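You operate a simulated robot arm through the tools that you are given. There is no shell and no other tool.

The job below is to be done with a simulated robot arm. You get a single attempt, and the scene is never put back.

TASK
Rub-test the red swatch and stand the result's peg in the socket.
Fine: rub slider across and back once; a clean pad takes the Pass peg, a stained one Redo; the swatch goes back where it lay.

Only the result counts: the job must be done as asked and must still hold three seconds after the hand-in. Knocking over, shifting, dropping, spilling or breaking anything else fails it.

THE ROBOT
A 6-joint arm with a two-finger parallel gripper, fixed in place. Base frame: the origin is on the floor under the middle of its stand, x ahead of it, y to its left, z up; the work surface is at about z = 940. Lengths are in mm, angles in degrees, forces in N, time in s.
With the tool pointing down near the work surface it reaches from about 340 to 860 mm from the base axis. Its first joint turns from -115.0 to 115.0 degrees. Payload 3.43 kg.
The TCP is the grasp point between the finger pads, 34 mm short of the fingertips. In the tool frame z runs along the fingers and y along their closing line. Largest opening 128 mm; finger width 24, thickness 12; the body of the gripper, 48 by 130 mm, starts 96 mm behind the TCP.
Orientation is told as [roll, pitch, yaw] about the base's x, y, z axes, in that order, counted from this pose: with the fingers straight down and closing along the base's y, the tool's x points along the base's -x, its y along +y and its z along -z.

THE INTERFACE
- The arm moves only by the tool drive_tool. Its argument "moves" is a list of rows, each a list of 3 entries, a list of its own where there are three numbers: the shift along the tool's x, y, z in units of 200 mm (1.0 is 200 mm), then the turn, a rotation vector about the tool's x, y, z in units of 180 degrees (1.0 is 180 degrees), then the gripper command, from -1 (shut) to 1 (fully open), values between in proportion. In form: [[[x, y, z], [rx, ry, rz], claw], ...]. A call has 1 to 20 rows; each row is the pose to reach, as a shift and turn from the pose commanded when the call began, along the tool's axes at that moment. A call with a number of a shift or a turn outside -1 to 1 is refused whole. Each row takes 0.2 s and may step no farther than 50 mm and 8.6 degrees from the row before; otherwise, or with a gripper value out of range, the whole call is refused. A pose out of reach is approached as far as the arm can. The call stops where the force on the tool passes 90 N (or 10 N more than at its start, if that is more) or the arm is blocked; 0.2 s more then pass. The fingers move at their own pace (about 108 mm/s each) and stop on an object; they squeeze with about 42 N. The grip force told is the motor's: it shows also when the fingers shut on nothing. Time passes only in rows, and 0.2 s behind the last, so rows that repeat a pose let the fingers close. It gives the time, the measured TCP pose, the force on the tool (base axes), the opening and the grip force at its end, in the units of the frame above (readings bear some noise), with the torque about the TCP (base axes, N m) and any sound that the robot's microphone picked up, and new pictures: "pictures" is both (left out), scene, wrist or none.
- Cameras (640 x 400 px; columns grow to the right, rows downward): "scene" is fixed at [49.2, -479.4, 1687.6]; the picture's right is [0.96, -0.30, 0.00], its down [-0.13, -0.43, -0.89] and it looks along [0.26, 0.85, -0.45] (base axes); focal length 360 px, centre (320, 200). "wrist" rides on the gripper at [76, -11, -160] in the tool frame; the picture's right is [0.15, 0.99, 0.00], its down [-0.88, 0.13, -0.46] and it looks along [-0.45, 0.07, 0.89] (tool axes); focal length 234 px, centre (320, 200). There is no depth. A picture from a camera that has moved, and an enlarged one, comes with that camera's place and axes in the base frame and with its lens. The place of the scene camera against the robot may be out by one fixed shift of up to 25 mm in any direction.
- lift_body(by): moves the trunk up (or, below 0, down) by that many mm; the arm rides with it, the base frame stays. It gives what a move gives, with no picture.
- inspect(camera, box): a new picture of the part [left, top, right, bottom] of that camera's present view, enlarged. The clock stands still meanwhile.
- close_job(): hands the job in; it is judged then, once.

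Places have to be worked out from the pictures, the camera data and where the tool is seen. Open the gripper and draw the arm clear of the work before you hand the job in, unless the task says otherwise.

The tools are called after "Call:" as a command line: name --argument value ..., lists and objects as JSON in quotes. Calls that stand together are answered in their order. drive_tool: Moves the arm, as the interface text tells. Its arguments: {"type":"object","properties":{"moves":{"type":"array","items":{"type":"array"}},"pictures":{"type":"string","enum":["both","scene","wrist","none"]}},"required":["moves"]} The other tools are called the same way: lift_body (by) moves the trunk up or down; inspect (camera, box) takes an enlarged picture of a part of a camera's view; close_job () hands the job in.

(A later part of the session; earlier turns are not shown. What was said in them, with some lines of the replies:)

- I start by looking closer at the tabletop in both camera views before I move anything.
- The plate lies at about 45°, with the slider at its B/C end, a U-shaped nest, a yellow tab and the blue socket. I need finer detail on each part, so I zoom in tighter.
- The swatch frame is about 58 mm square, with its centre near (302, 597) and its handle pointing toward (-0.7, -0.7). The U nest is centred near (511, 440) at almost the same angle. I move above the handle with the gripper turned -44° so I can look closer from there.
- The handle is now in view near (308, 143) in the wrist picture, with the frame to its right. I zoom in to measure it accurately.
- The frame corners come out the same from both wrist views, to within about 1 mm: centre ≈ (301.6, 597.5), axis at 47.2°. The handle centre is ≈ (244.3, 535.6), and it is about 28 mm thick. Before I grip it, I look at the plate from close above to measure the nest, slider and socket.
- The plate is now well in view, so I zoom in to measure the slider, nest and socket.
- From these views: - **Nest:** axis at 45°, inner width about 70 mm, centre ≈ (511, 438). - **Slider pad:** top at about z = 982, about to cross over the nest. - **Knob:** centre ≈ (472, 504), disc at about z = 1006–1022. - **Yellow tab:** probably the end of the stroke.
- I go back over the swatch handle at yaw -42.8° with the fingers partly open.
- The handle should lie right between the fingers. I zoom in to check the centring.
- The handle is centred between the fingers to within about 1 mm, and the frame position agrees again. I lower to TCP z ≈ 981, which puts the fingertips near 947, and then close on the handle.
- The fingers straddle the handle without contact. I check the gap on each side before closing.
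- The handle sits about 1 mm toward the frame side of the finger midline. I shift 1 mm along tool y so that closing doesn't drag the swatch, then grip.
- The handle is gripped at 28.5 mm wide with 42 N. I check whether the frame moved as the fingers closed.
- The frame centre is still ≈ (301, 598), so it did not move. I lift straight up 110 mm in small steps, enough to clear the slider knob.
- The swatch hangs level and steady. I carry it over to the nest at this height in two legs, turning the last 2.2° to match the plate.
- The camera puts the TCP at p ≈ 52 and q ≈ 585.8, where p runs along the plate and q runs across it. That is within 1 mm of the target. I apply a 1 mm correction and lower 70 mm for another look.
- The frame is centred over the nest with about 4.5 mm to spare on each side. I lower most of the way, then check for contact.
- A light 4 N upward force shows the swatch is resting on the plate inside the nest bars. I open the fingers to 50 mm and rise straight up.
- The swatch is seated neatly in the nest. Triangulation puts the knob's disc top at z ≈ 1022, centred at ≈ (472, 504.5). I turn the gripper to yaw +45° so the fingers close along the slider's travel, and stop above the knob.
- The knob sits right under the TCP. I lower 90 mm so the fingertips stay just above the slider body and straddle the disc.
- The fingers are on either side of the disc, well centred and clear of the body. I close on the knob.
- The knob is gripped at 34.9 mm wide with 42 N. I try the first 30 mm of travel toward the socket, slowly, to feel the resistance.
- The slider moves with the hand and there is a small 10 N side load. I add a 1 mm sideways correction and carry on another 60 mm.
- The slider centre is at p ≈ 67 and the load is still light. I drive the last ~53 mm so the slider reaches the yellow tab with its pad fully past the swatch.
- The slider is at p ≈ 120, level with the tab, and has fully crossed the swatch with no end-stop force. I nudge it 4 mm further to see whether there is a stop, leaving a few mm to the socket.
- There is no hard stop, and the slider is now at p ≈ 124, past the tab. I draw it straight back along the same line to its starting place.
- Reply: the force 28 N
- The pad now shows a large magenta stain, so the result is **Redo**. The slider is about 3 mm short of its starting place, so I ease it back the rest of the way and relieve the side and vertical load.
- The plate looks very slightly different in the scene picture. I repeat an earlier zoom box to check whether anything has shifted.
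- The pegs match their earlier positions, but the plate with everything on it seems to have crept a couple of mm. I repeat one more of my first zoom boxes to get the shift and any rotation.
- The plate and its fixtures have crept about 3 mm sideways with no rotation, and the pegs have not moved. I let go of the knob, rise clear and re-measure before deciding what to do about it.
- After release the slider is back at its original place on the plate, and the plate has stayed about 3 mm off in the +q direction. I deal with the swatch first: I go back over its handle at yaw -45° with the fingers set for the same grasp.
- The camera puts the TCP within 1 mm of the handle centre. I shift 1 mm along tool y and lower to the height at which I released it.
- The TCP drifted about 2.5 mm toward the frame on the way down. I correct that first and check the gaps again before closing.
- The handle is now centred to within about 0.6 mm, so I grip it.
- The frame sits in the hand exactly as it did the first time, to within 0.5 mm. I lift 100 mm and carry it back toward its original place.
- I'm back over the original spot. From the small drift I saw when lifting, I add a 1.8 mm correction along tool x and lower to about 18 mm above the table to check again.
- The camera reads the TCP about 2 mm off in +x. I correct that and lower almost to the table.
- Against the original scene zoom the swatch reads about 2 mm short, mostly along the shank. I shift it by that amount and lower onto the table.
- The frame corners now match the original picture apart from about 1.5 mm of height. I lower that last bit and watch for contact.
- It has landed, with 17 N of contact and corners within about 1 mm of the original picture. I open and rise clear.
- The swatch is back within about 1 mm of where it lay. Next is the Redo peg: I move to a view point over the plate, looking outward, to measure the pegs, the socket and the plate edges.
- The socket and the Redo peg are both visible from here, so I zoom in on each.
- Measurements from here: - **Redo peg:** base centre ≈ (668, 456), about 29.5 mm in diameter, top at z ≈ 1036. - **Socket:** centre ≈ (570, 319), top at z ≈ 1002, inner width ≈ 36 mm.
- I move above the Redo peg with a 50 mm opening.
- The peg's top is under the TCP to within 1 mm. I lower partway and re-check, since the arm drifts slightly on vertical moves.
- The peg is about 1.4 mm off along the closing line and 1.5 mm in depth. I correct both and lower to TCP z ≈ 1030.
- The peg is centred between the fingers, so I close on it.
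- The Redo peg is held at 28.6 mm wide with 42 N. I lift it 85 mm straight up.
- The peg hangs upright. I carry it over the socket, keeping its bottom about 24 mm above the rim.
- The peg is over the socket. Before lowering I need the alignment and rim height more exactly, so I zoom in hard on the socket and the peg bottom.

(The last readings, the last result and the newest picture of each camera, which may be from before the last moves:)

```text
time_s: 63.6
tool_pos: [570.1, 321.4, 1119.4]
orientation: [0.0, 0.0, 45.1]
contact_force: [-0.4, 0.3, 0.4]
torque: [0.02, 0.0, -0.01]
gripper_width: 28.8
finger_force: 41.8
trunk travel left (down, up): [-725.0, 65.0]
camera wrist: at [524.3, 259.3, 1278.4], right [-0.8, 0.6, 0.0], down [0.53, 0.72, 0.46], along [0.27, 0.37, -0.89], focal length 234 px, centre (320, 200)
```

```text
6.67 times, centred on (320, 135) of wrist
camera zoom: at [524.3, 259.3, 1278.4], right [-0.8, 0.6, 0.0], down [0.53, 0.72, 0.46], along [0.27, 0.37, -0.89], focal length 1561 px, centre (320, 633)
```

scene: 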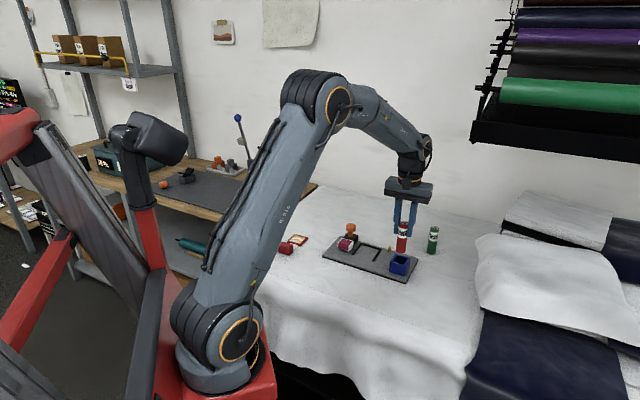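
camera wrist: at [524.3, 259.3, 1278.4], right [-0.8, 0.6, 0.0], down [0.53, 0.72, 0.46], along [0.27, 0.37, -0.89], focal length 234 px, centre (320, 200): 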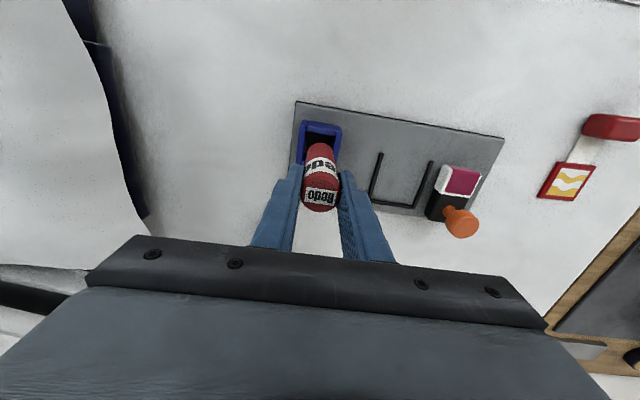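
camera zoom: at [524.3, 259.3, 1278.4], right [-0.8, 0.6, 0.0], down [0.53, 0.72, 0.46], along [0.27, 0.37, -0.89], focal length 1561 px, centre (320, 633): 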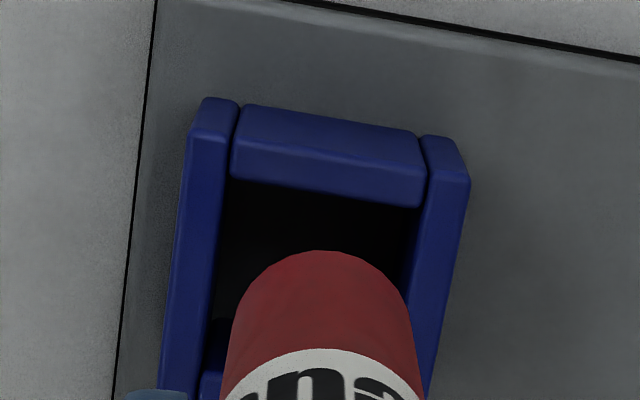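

The rim is at about z = 987, lower than I first thought. The peg looks about 1.6 mm short in p and 1.8 mm short in q. I correct that and lower the peg to about 12 mm above the rim for a final check.

Call:
drive_tool --moves '[[[-0.005, -0.004, 0.02], [0, 0, 0], -1], [[-0.009, -0.008, 0.07], [0, 0, 0], -1], [[-0.009, -0.008, 0.12], [0, 0, 0], -1], [[-0.009, -0.008, 0.14], [0, 0, 0], -1], [[-0.009, -0.008, 0.14], [0, 0, 0], -1]]' --pictures "both"

Call:
inspect --camera "scene" --box '[376, 236, 440, 280]'

Call:
inspect --camera "wrist" --box '[280, 105, 360, 165]'

```text
time_s: 64.8
tool_pos: [572.4, 321.4, 1089.2]
orientation: [-0.1, 0.0, 45.0]
contact_force: [0.0, 0.0, -1.0]
torque: [0.01, -0.03, -0.03]
gripper_width: 29.1
finger_force: 41.9
trunk travel left (down, up): [-725.0, 65.0]
camera wrist: at [526.4, 259.8, 1249.2], right [-0.8, 0.6, 0.0], down [0.53, 0.72, 0.46], along [0.27, 0.37, -0.89], focal length 234 px, centre (320, 200)
```

scene: 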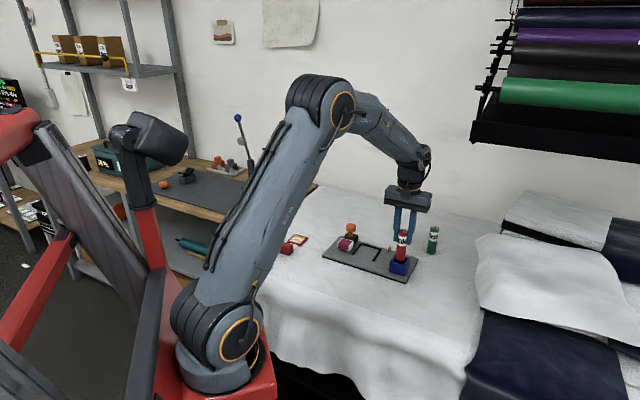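
wrist: 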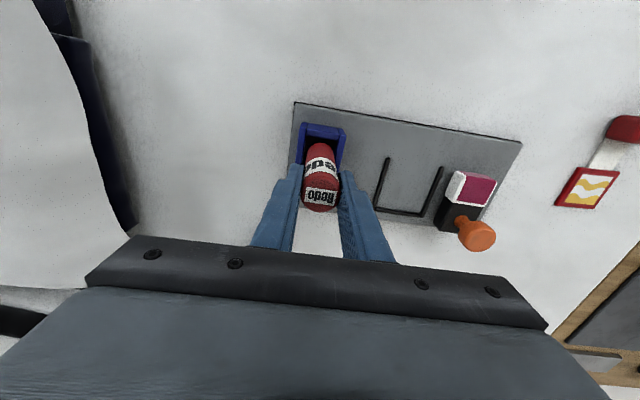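

```text
9.09 times, centred on (408, 258) of scene
camera zoom: at [49.2, -479.4, 1687.6], right [0.96, -0.3, 0.0], down [-0.13, -0.43, -0.89], along [0.26, 0.85, -0.45], focal length 3272 px, centre (-480, -327)
```

zoom: 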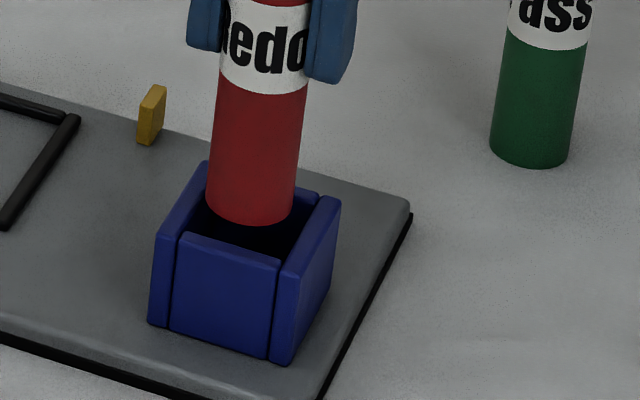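

```text
6.67 times, centred on (320, 135) of wrist
camera zoom: at [526.4, 259.8, 1249.2], right [-0.8, 0.6, 0.0], down [0.53, 0.72, 0.46], along [0.27, 0.37, -0.89], focal length 1561 px, centre (320, 633)
```

zoom: 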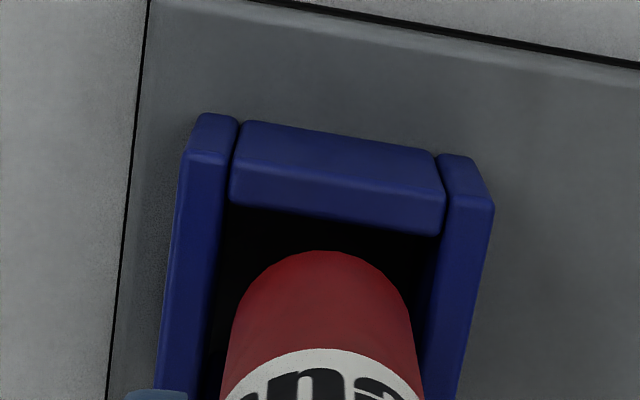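

Both views now show the peg centred in the opening, with its bottom about 6 mm above the rim. I lower slowly, first 14 mm, to make sure it enters freely.

Call:
drive_tool --moves '[[[0, 0, 0.02], [0, 0, 0], -1], [[0, 0, 0.04], [0, 0, 0], -1], [[0, 0, 0.055], [0, 0, 0], -1], [[0, 0, 0.07], [0, 0, 0], -1], [[0, 0, 0.07], [0, 0, 0], -1]]' --pictures "both"

Call:
inspect --camera "scene" --box '[376, 236, 440, 280]'

Call:
inspect --camera "wrist" --box '[280, 105, 360, 165]'

```text
time_s: 66.0
tool_pos: [573.0, 323.7, 1074.2]
orientation: [0.0, 0.0, 45.0]
contact_force: [-0.1, 0.6, -1.1]
torque: [0.05, 0.01, 0.0]
gripper_width: 28.8
finger_force: 42.3
trunk travel left (down, up): [-725.0, 65.0]
camera wrist: at [527.5, 260.6, 1234.7], right [-0.8, 0.6, 0.0], down [0.53, 0.72, 0.46], along [0.27, 0.37, -0.89], focal length 234 px, centre (320, 200)
```

scene: 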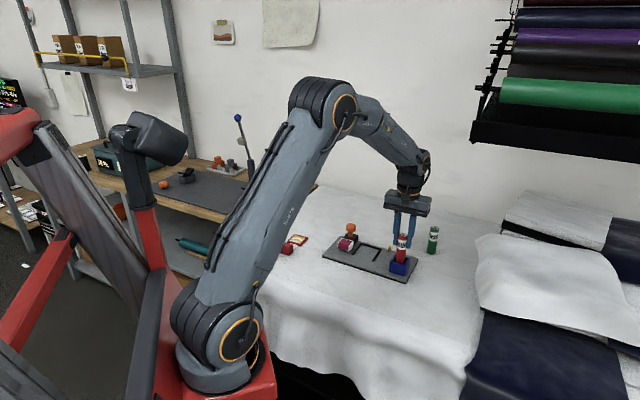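
wrist: 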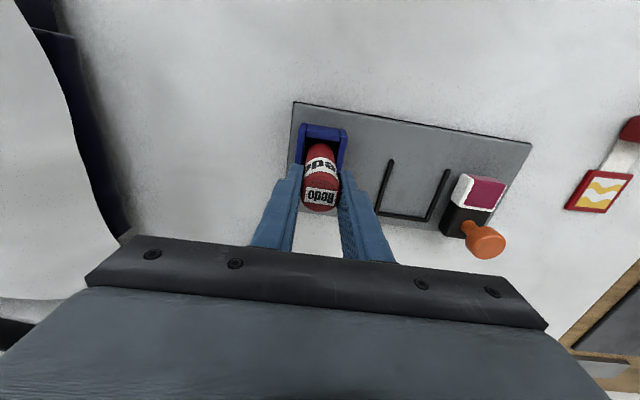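

```text
9.09 times, centred on (408, 258) of scene
camera zoom: at [49.2, -479.4, 1687.6], right [0.96, -0.3, 0.0], down [-0.13, -0.43, -0.89], along [0.26, 0.85, -0.45], focal length 3272 px, centre (-480, -327)
```

zoom: 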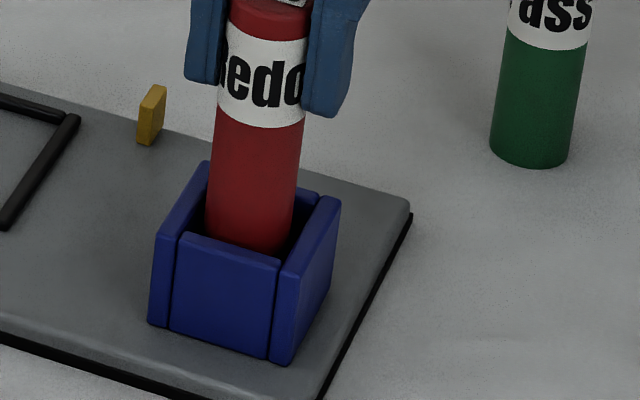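

```text
6.67 times, centred on (320, 135) of wrist
camera zoom: at [527.5, 260.6, 1234.7], right [-0.8, 0.6, 0.0], down [0.53, 0.72, 0.46], along [0.27, 0.37, -0.89], focal length 1561 px, centre (320, 633)
```

zoom: 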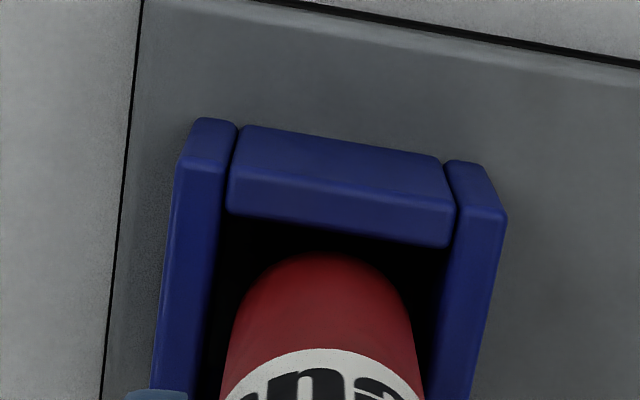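

The peg is inside the socket with no contact force. I take out a 1 mm drift and lower another 27 mm.

Call:
drive_tool --moves '[[[0.003, -0.002, 0.03], [0, 0, 0], -1], [[0.005, -0.003, 0.06], [0, 0, 0], -1], [[0.005, -0.003, 0.09], [0, 0, 0], -1], [[0.005, -0.003, 0.115], [0, 0, 0], -1], [[0.005, -0.003, 0.135], [0, 0, 0], -1], [[0.005, -0.003, 0.135], [0, 0, 0], -1]]' --pictures "both"

Call:
inspect --camera "scene" --box '[376, 236, 440, 280]'

Call:
inspect --camera "wrist" --box '[280, 105, 360, 165]'

```text
time_s: 67.4
tool_pos: [572.3, 320.5, 1049.0]
orientation: [0.0, -0.1, 45.0]
contact_force: [-0.7, -0.1, -0.4]
torque: [-0.01, 0.02, -0.02]
gripper_width: 28.4
finger_force: 41.6
trunk travel left (down, up): [-725.0, 65.0]
camera wrist: at [526.9, 259.1, 1208.4], right [-0.8, 0.6, 0.0], down [0.53, 0.72, 0.46], along [0.27, 0.37, -0.89], focal length 234 px, centre (320, 200)
```

scene: 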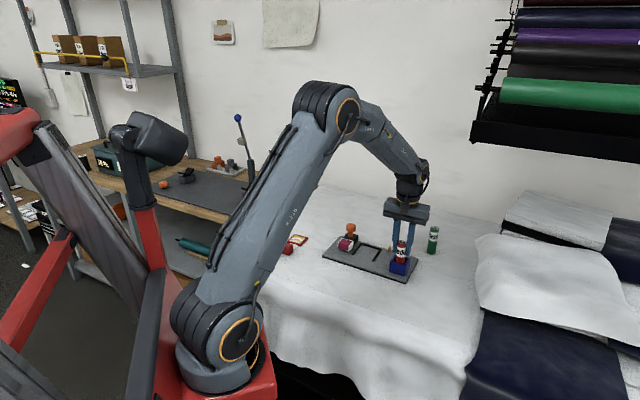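
wrist: 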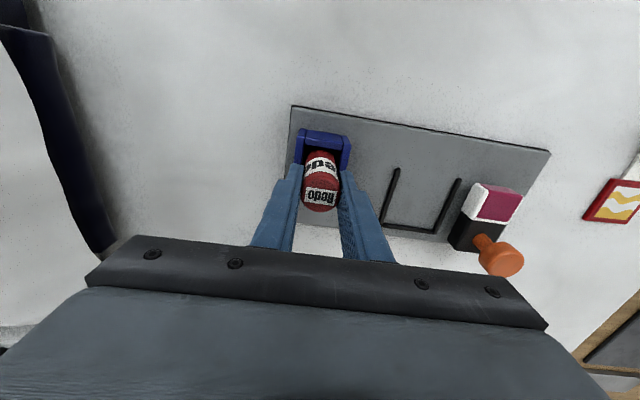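

```text
9.09 times, centred on (408, 258) of scene
camera zoom: at [49.2, -479.4, 1687.6], right [0.96, -0.3, 0.0], down [-0.13, -0.43, -0.89], along [0.26, 0.85, -0.45], focal length 3272 px, centre (-480, -327)
```

zoom: 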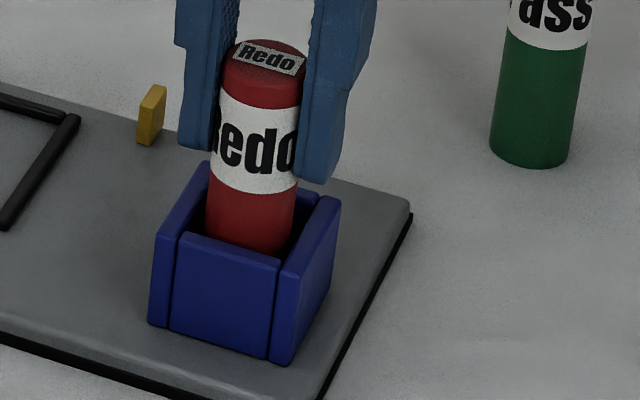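

```text
6.67 times, centred on (320, 135) of wrist
camera zoom: at [526.9, 259.1, 1208.4], right [-0.8, 0.6, 0.0], down [0.53, 0.72, 0.46], along [0.27, 0.37, -0.89], focal length 1561 px, centre (320, 633)
```

zoom: 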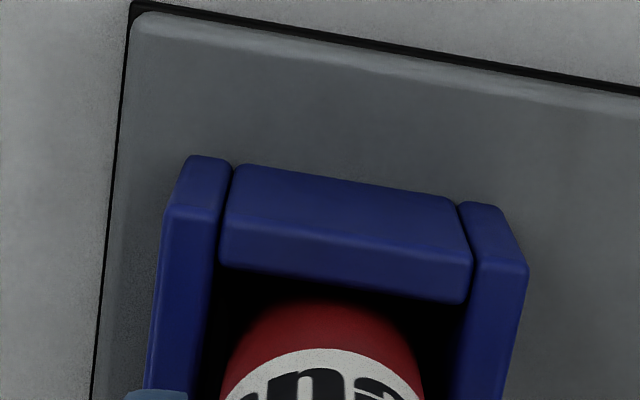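

Still no contact, and about 5 mm remain to the plate. I lower in 1 mm steps until it touches.

Call:
drive_tool --moves '[[[0, 0, 0.01], [0, 0, 0], -1], [[0, 0, 0.018], [0, 0, 0], -1], [[0, 0, 0.022], [0, 0, 0], -1], [[0, 0, 0.022], [0, 0, 0], -1]]' --pictures "none"

```text
time_s: 68.4
tool_pos: [572.3, 320.7, 1046.2]
orientation: [0.0, -0.1, 44.9]
contact_force: [0.7, -1.0, -0.1]
torque: [0.0, -0.01, -0.01]
gripper_width: 28.7
finger_force: 42.4
trunk travel left (down, up): [-725.0, 65.0]
```

No contact yet at z ≈ 1045. I go on down in small steps.

Call:
drive_tool --moves '[[[0, 0, 0.005], [0, 0, 0], -1], [[0, 0, 0.01], [0, 0, 0], -1], [[0, 0, 0.01], [0, 0, 0], -1]]' --pictures "none"

```text
time_s: 69.2
tool_pos: [572.2, 321.8, 1042.8]
orientation: [-0.1, -0.2, 45.0]
contact_force: [3.0, -2.1, 21.2]
torque: [-0.24, -0.16, 0.0]
gripper_width: 28.6
finger_force: 41.9
trunk travel left (down, up): [-725.0, 65.0]
```

A 21 N upward force shows the peg has reached the bottom of the socket. I relieve the press slightly, open the fingers and rise straight up.

Call:
drive_tool --moves '[[[0, 0, -0.004], [0, 0, 0], -1], [[0, 0, -0.004], [0, 0, 0], -0.53], [[0, 0, -0.004], [0, 0, 0], -0.4], [[0, 0, -0.004], [0, 0, 0], -0.22], [[0, 0, -0.004], [0, 0, 0], -0.22], [[0, 0, -0.05], [0, 0, 0], -0.22], [[0, 0, -0.18], [0, 0, 0], -0.22], [[0, 0, -0.34], [0, 0, 0], -0.22], [[0, 0, -0.5], [0, 0, 0], -0.22], [[0, 0, -0.5], [0, 0, 0], -0.22]]' --pictures "both"

Call:
inspect --camera "scene" --box '[320, 215, 440, 290]'

Call:
inspect --camera "scene" --box '[330, 218, 394, 258]'

```text
time_s: 71.4
tool_pos: [571.4, 322.2, 1140.7]
orientation: [0.0, -0.1, 45.0]
contact_force: [0.3, -0.1, -0.2]
torque: [0.03, 0.04, 0.0]
gripper_width: 49.9
finger_force: 0.1
trunk travel left (down, up): [-725.0, 65.0]
camera wrist: at [526.6, 260.1, 1300.4], right [-0.8, 0.6, 0.0], down [0.53, 0.72, 0.46], along [0.27, 0.37, -0.89], focal length 234 px, centre (320, 200)
```

scene: 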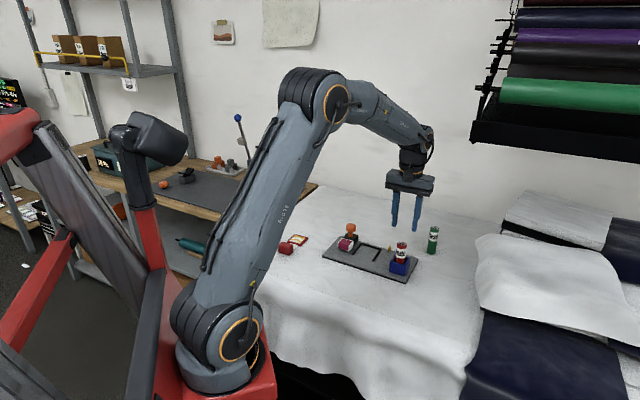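
wrist: 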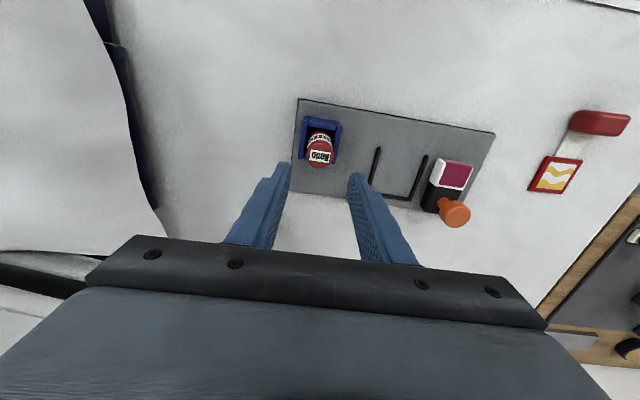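

```text
5.33 times, centred on (380, 252) of scene
camera zoom: at [49.2, -479.4, 1687.6], right [0.96, -0.3, 0.0], down [-0.13, -0.43, -0.89], along [0.26, 0.85, -0.45], focal length 1919 px, centre (0, -80)
```

zoom: 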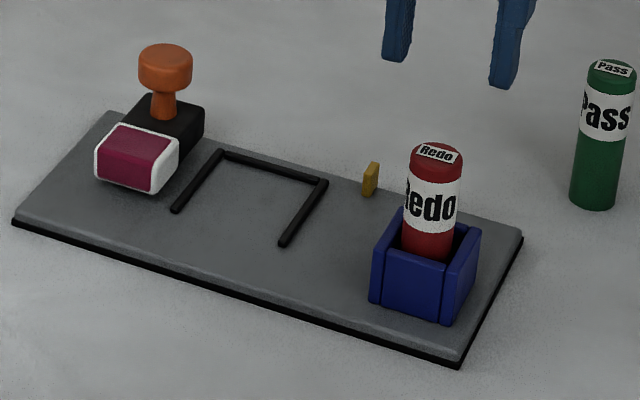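

```text
10.00 times, centred on (362, 238) of scene
camera zoom: at [49.2, -479.4, 1687.6], right [0.96, -0.3, 0.0], down [-0.13, -0.43, -0.89], along [0.26, 0.85, -0.45], focal length 3599 px, centre (-100, -180)
```

zoom: 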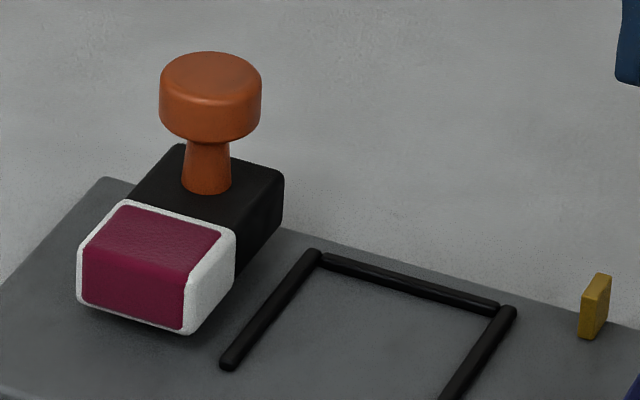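

The Redo peg stands upright in the socket and the plate has not moved any further. I open the gripper fully and draw the arm up and away from the work.

Call:
drive_tool --moves '[[[0, 0, -0.15], [0, 0, 0], -0.22], [[0.05, 0, -0.3], [0, 0, 0], 0], [[0.2, 0, -0.4], [0, 0, 0], 0.5], [[0.4, 0, -0.42], [0, 0, 0], 1], [[0.6, 0, -0.42], [0, 0, 0], 1], [[0.75, 0, -0.42], [0, 0, 0], 1], [[0.75, 0, -0.42], [0, 0, 0], 1], [[0.75, 0, -0.42], [0, 0, 0], 1]]' --pictures "both"

Call:
inspect --camera "scene" --box '[260, 200, 460, 325]'

Call:
inspect --camera "scene" --box '[376, 226, 440, 280]'

Call:
inspect --camera "scene" --box '[270, 225, 318, 260]'

```text
time_s: 73.2
tool_pos: [463.7, 213.3, 1229.5]
orientation: [0.0, 0.1, 45.0]
contact_force: [0.1, -0.5, 0.0]
torque: [-0.03, 0.03, -0.01]
gripper_width: 128.0
finger_force: 0.1
trunk travel left (down, up): [-725.0, 65.0]
camera wrist: at [418.8, 151.3, 1388.4], right [-0.8, 0.6, 0.0], down [0.53, 0.72, 0.46], along [0.27, 0.37, -0.89], focal length 234 px, centre (320, 200)
```

scene: 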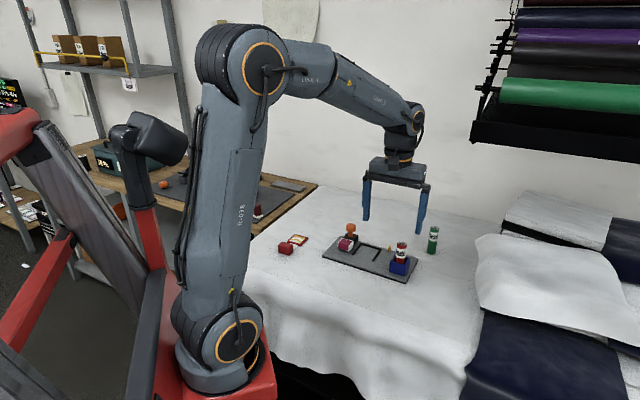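
wrist: 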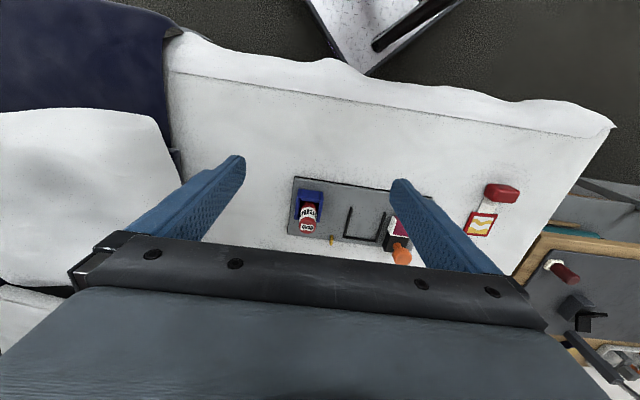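

```text
3.20 times, centred on (360, 262) of scene
camera zoom: at [49.2, -479.4, 1687.6], right [0.96, -0.3, 0.0], down [-0.13, -0.43, -0.89], along [0.26, 0.85, -0.45], focal length 1152 px, centre (192, 0)
```

zoom: 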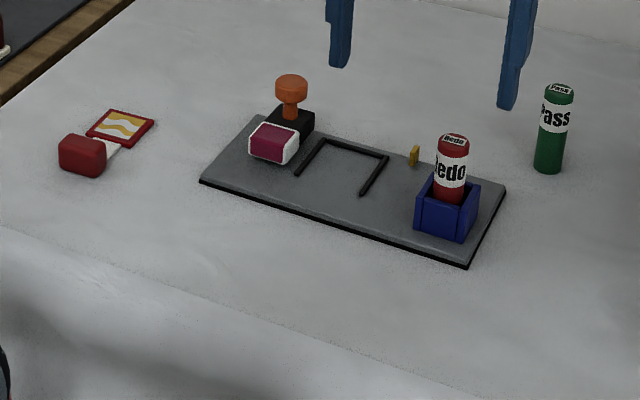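

```text
7.41 times, centred on (408, 253) of scene
camera zoom: at [49.2, -479.4, 1687.6], right [0.96, -0.3, 0.0], down [-0.13, -0.43, -0.89], along [0.26, 0.85, -0.45], focal length 2666 px, centre (-332, -193)
```

zoom: 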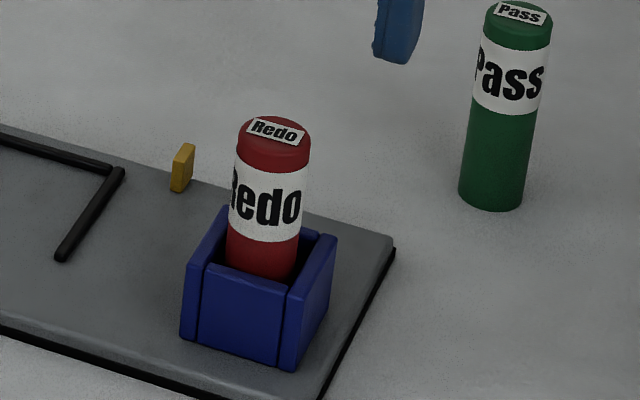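

```text
11.43 times, centred on (294, 242) of scene
camera zoom: at [49.2, -479.4, 1687.6], right [0.96, -0.3, 0.0], down [-0.13, -0.43, -0.89], along [0.26, 0.85, -0.45], focal length 4113 px, centre (617, -286)
```

zoom: 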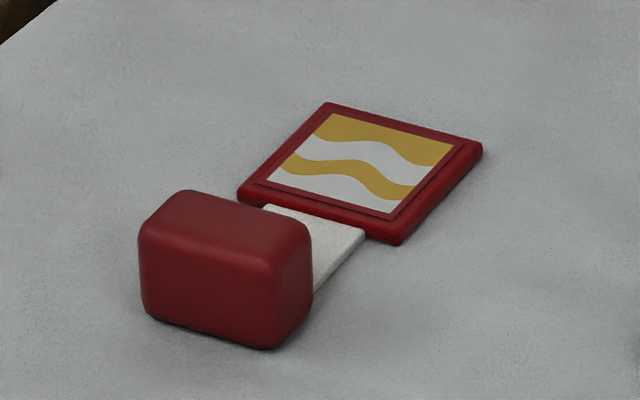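

The swatch is back where it lay, the slider is back at its start with the stained pad, and the Redo peg stands upright in the socket. The Pass peg is untouched and the open gripper is clear of the work. The plate is still about 3 mm off its original place, which I judge too small to be worth disturbing it again. I hand the job in.

Call:
close_job

```text
The job is handed in.
```

I ran the rub test on the red swatch. The pad came back stained, so the **Redo** peg is standing upright in the socket. I have handed the job in, but no verdict came back.

- **Rub:** I seated the swatch in the nest and moved the slider across it and back once. The slider is back at its starting place on the plate, and the pad shows a large magenta stain.
- **Swatch:** it is back where it lay, to within about 1 to 1.5 mm.
- **Peg:** I lowered Redo until it touched the bottom of the socket and released it. It was still upright in the last picture. I never touched the Pass peg.
- **Plate shift:** the plate and everything on it crept about 3 mm sideways while I was moving the slider, with no visible rotation. I left it there, because pushing it back risked moving it further. If the check on shifting other things is stricter than that, this is what would fail it.

The gripper is open and the arm is clear of the work.
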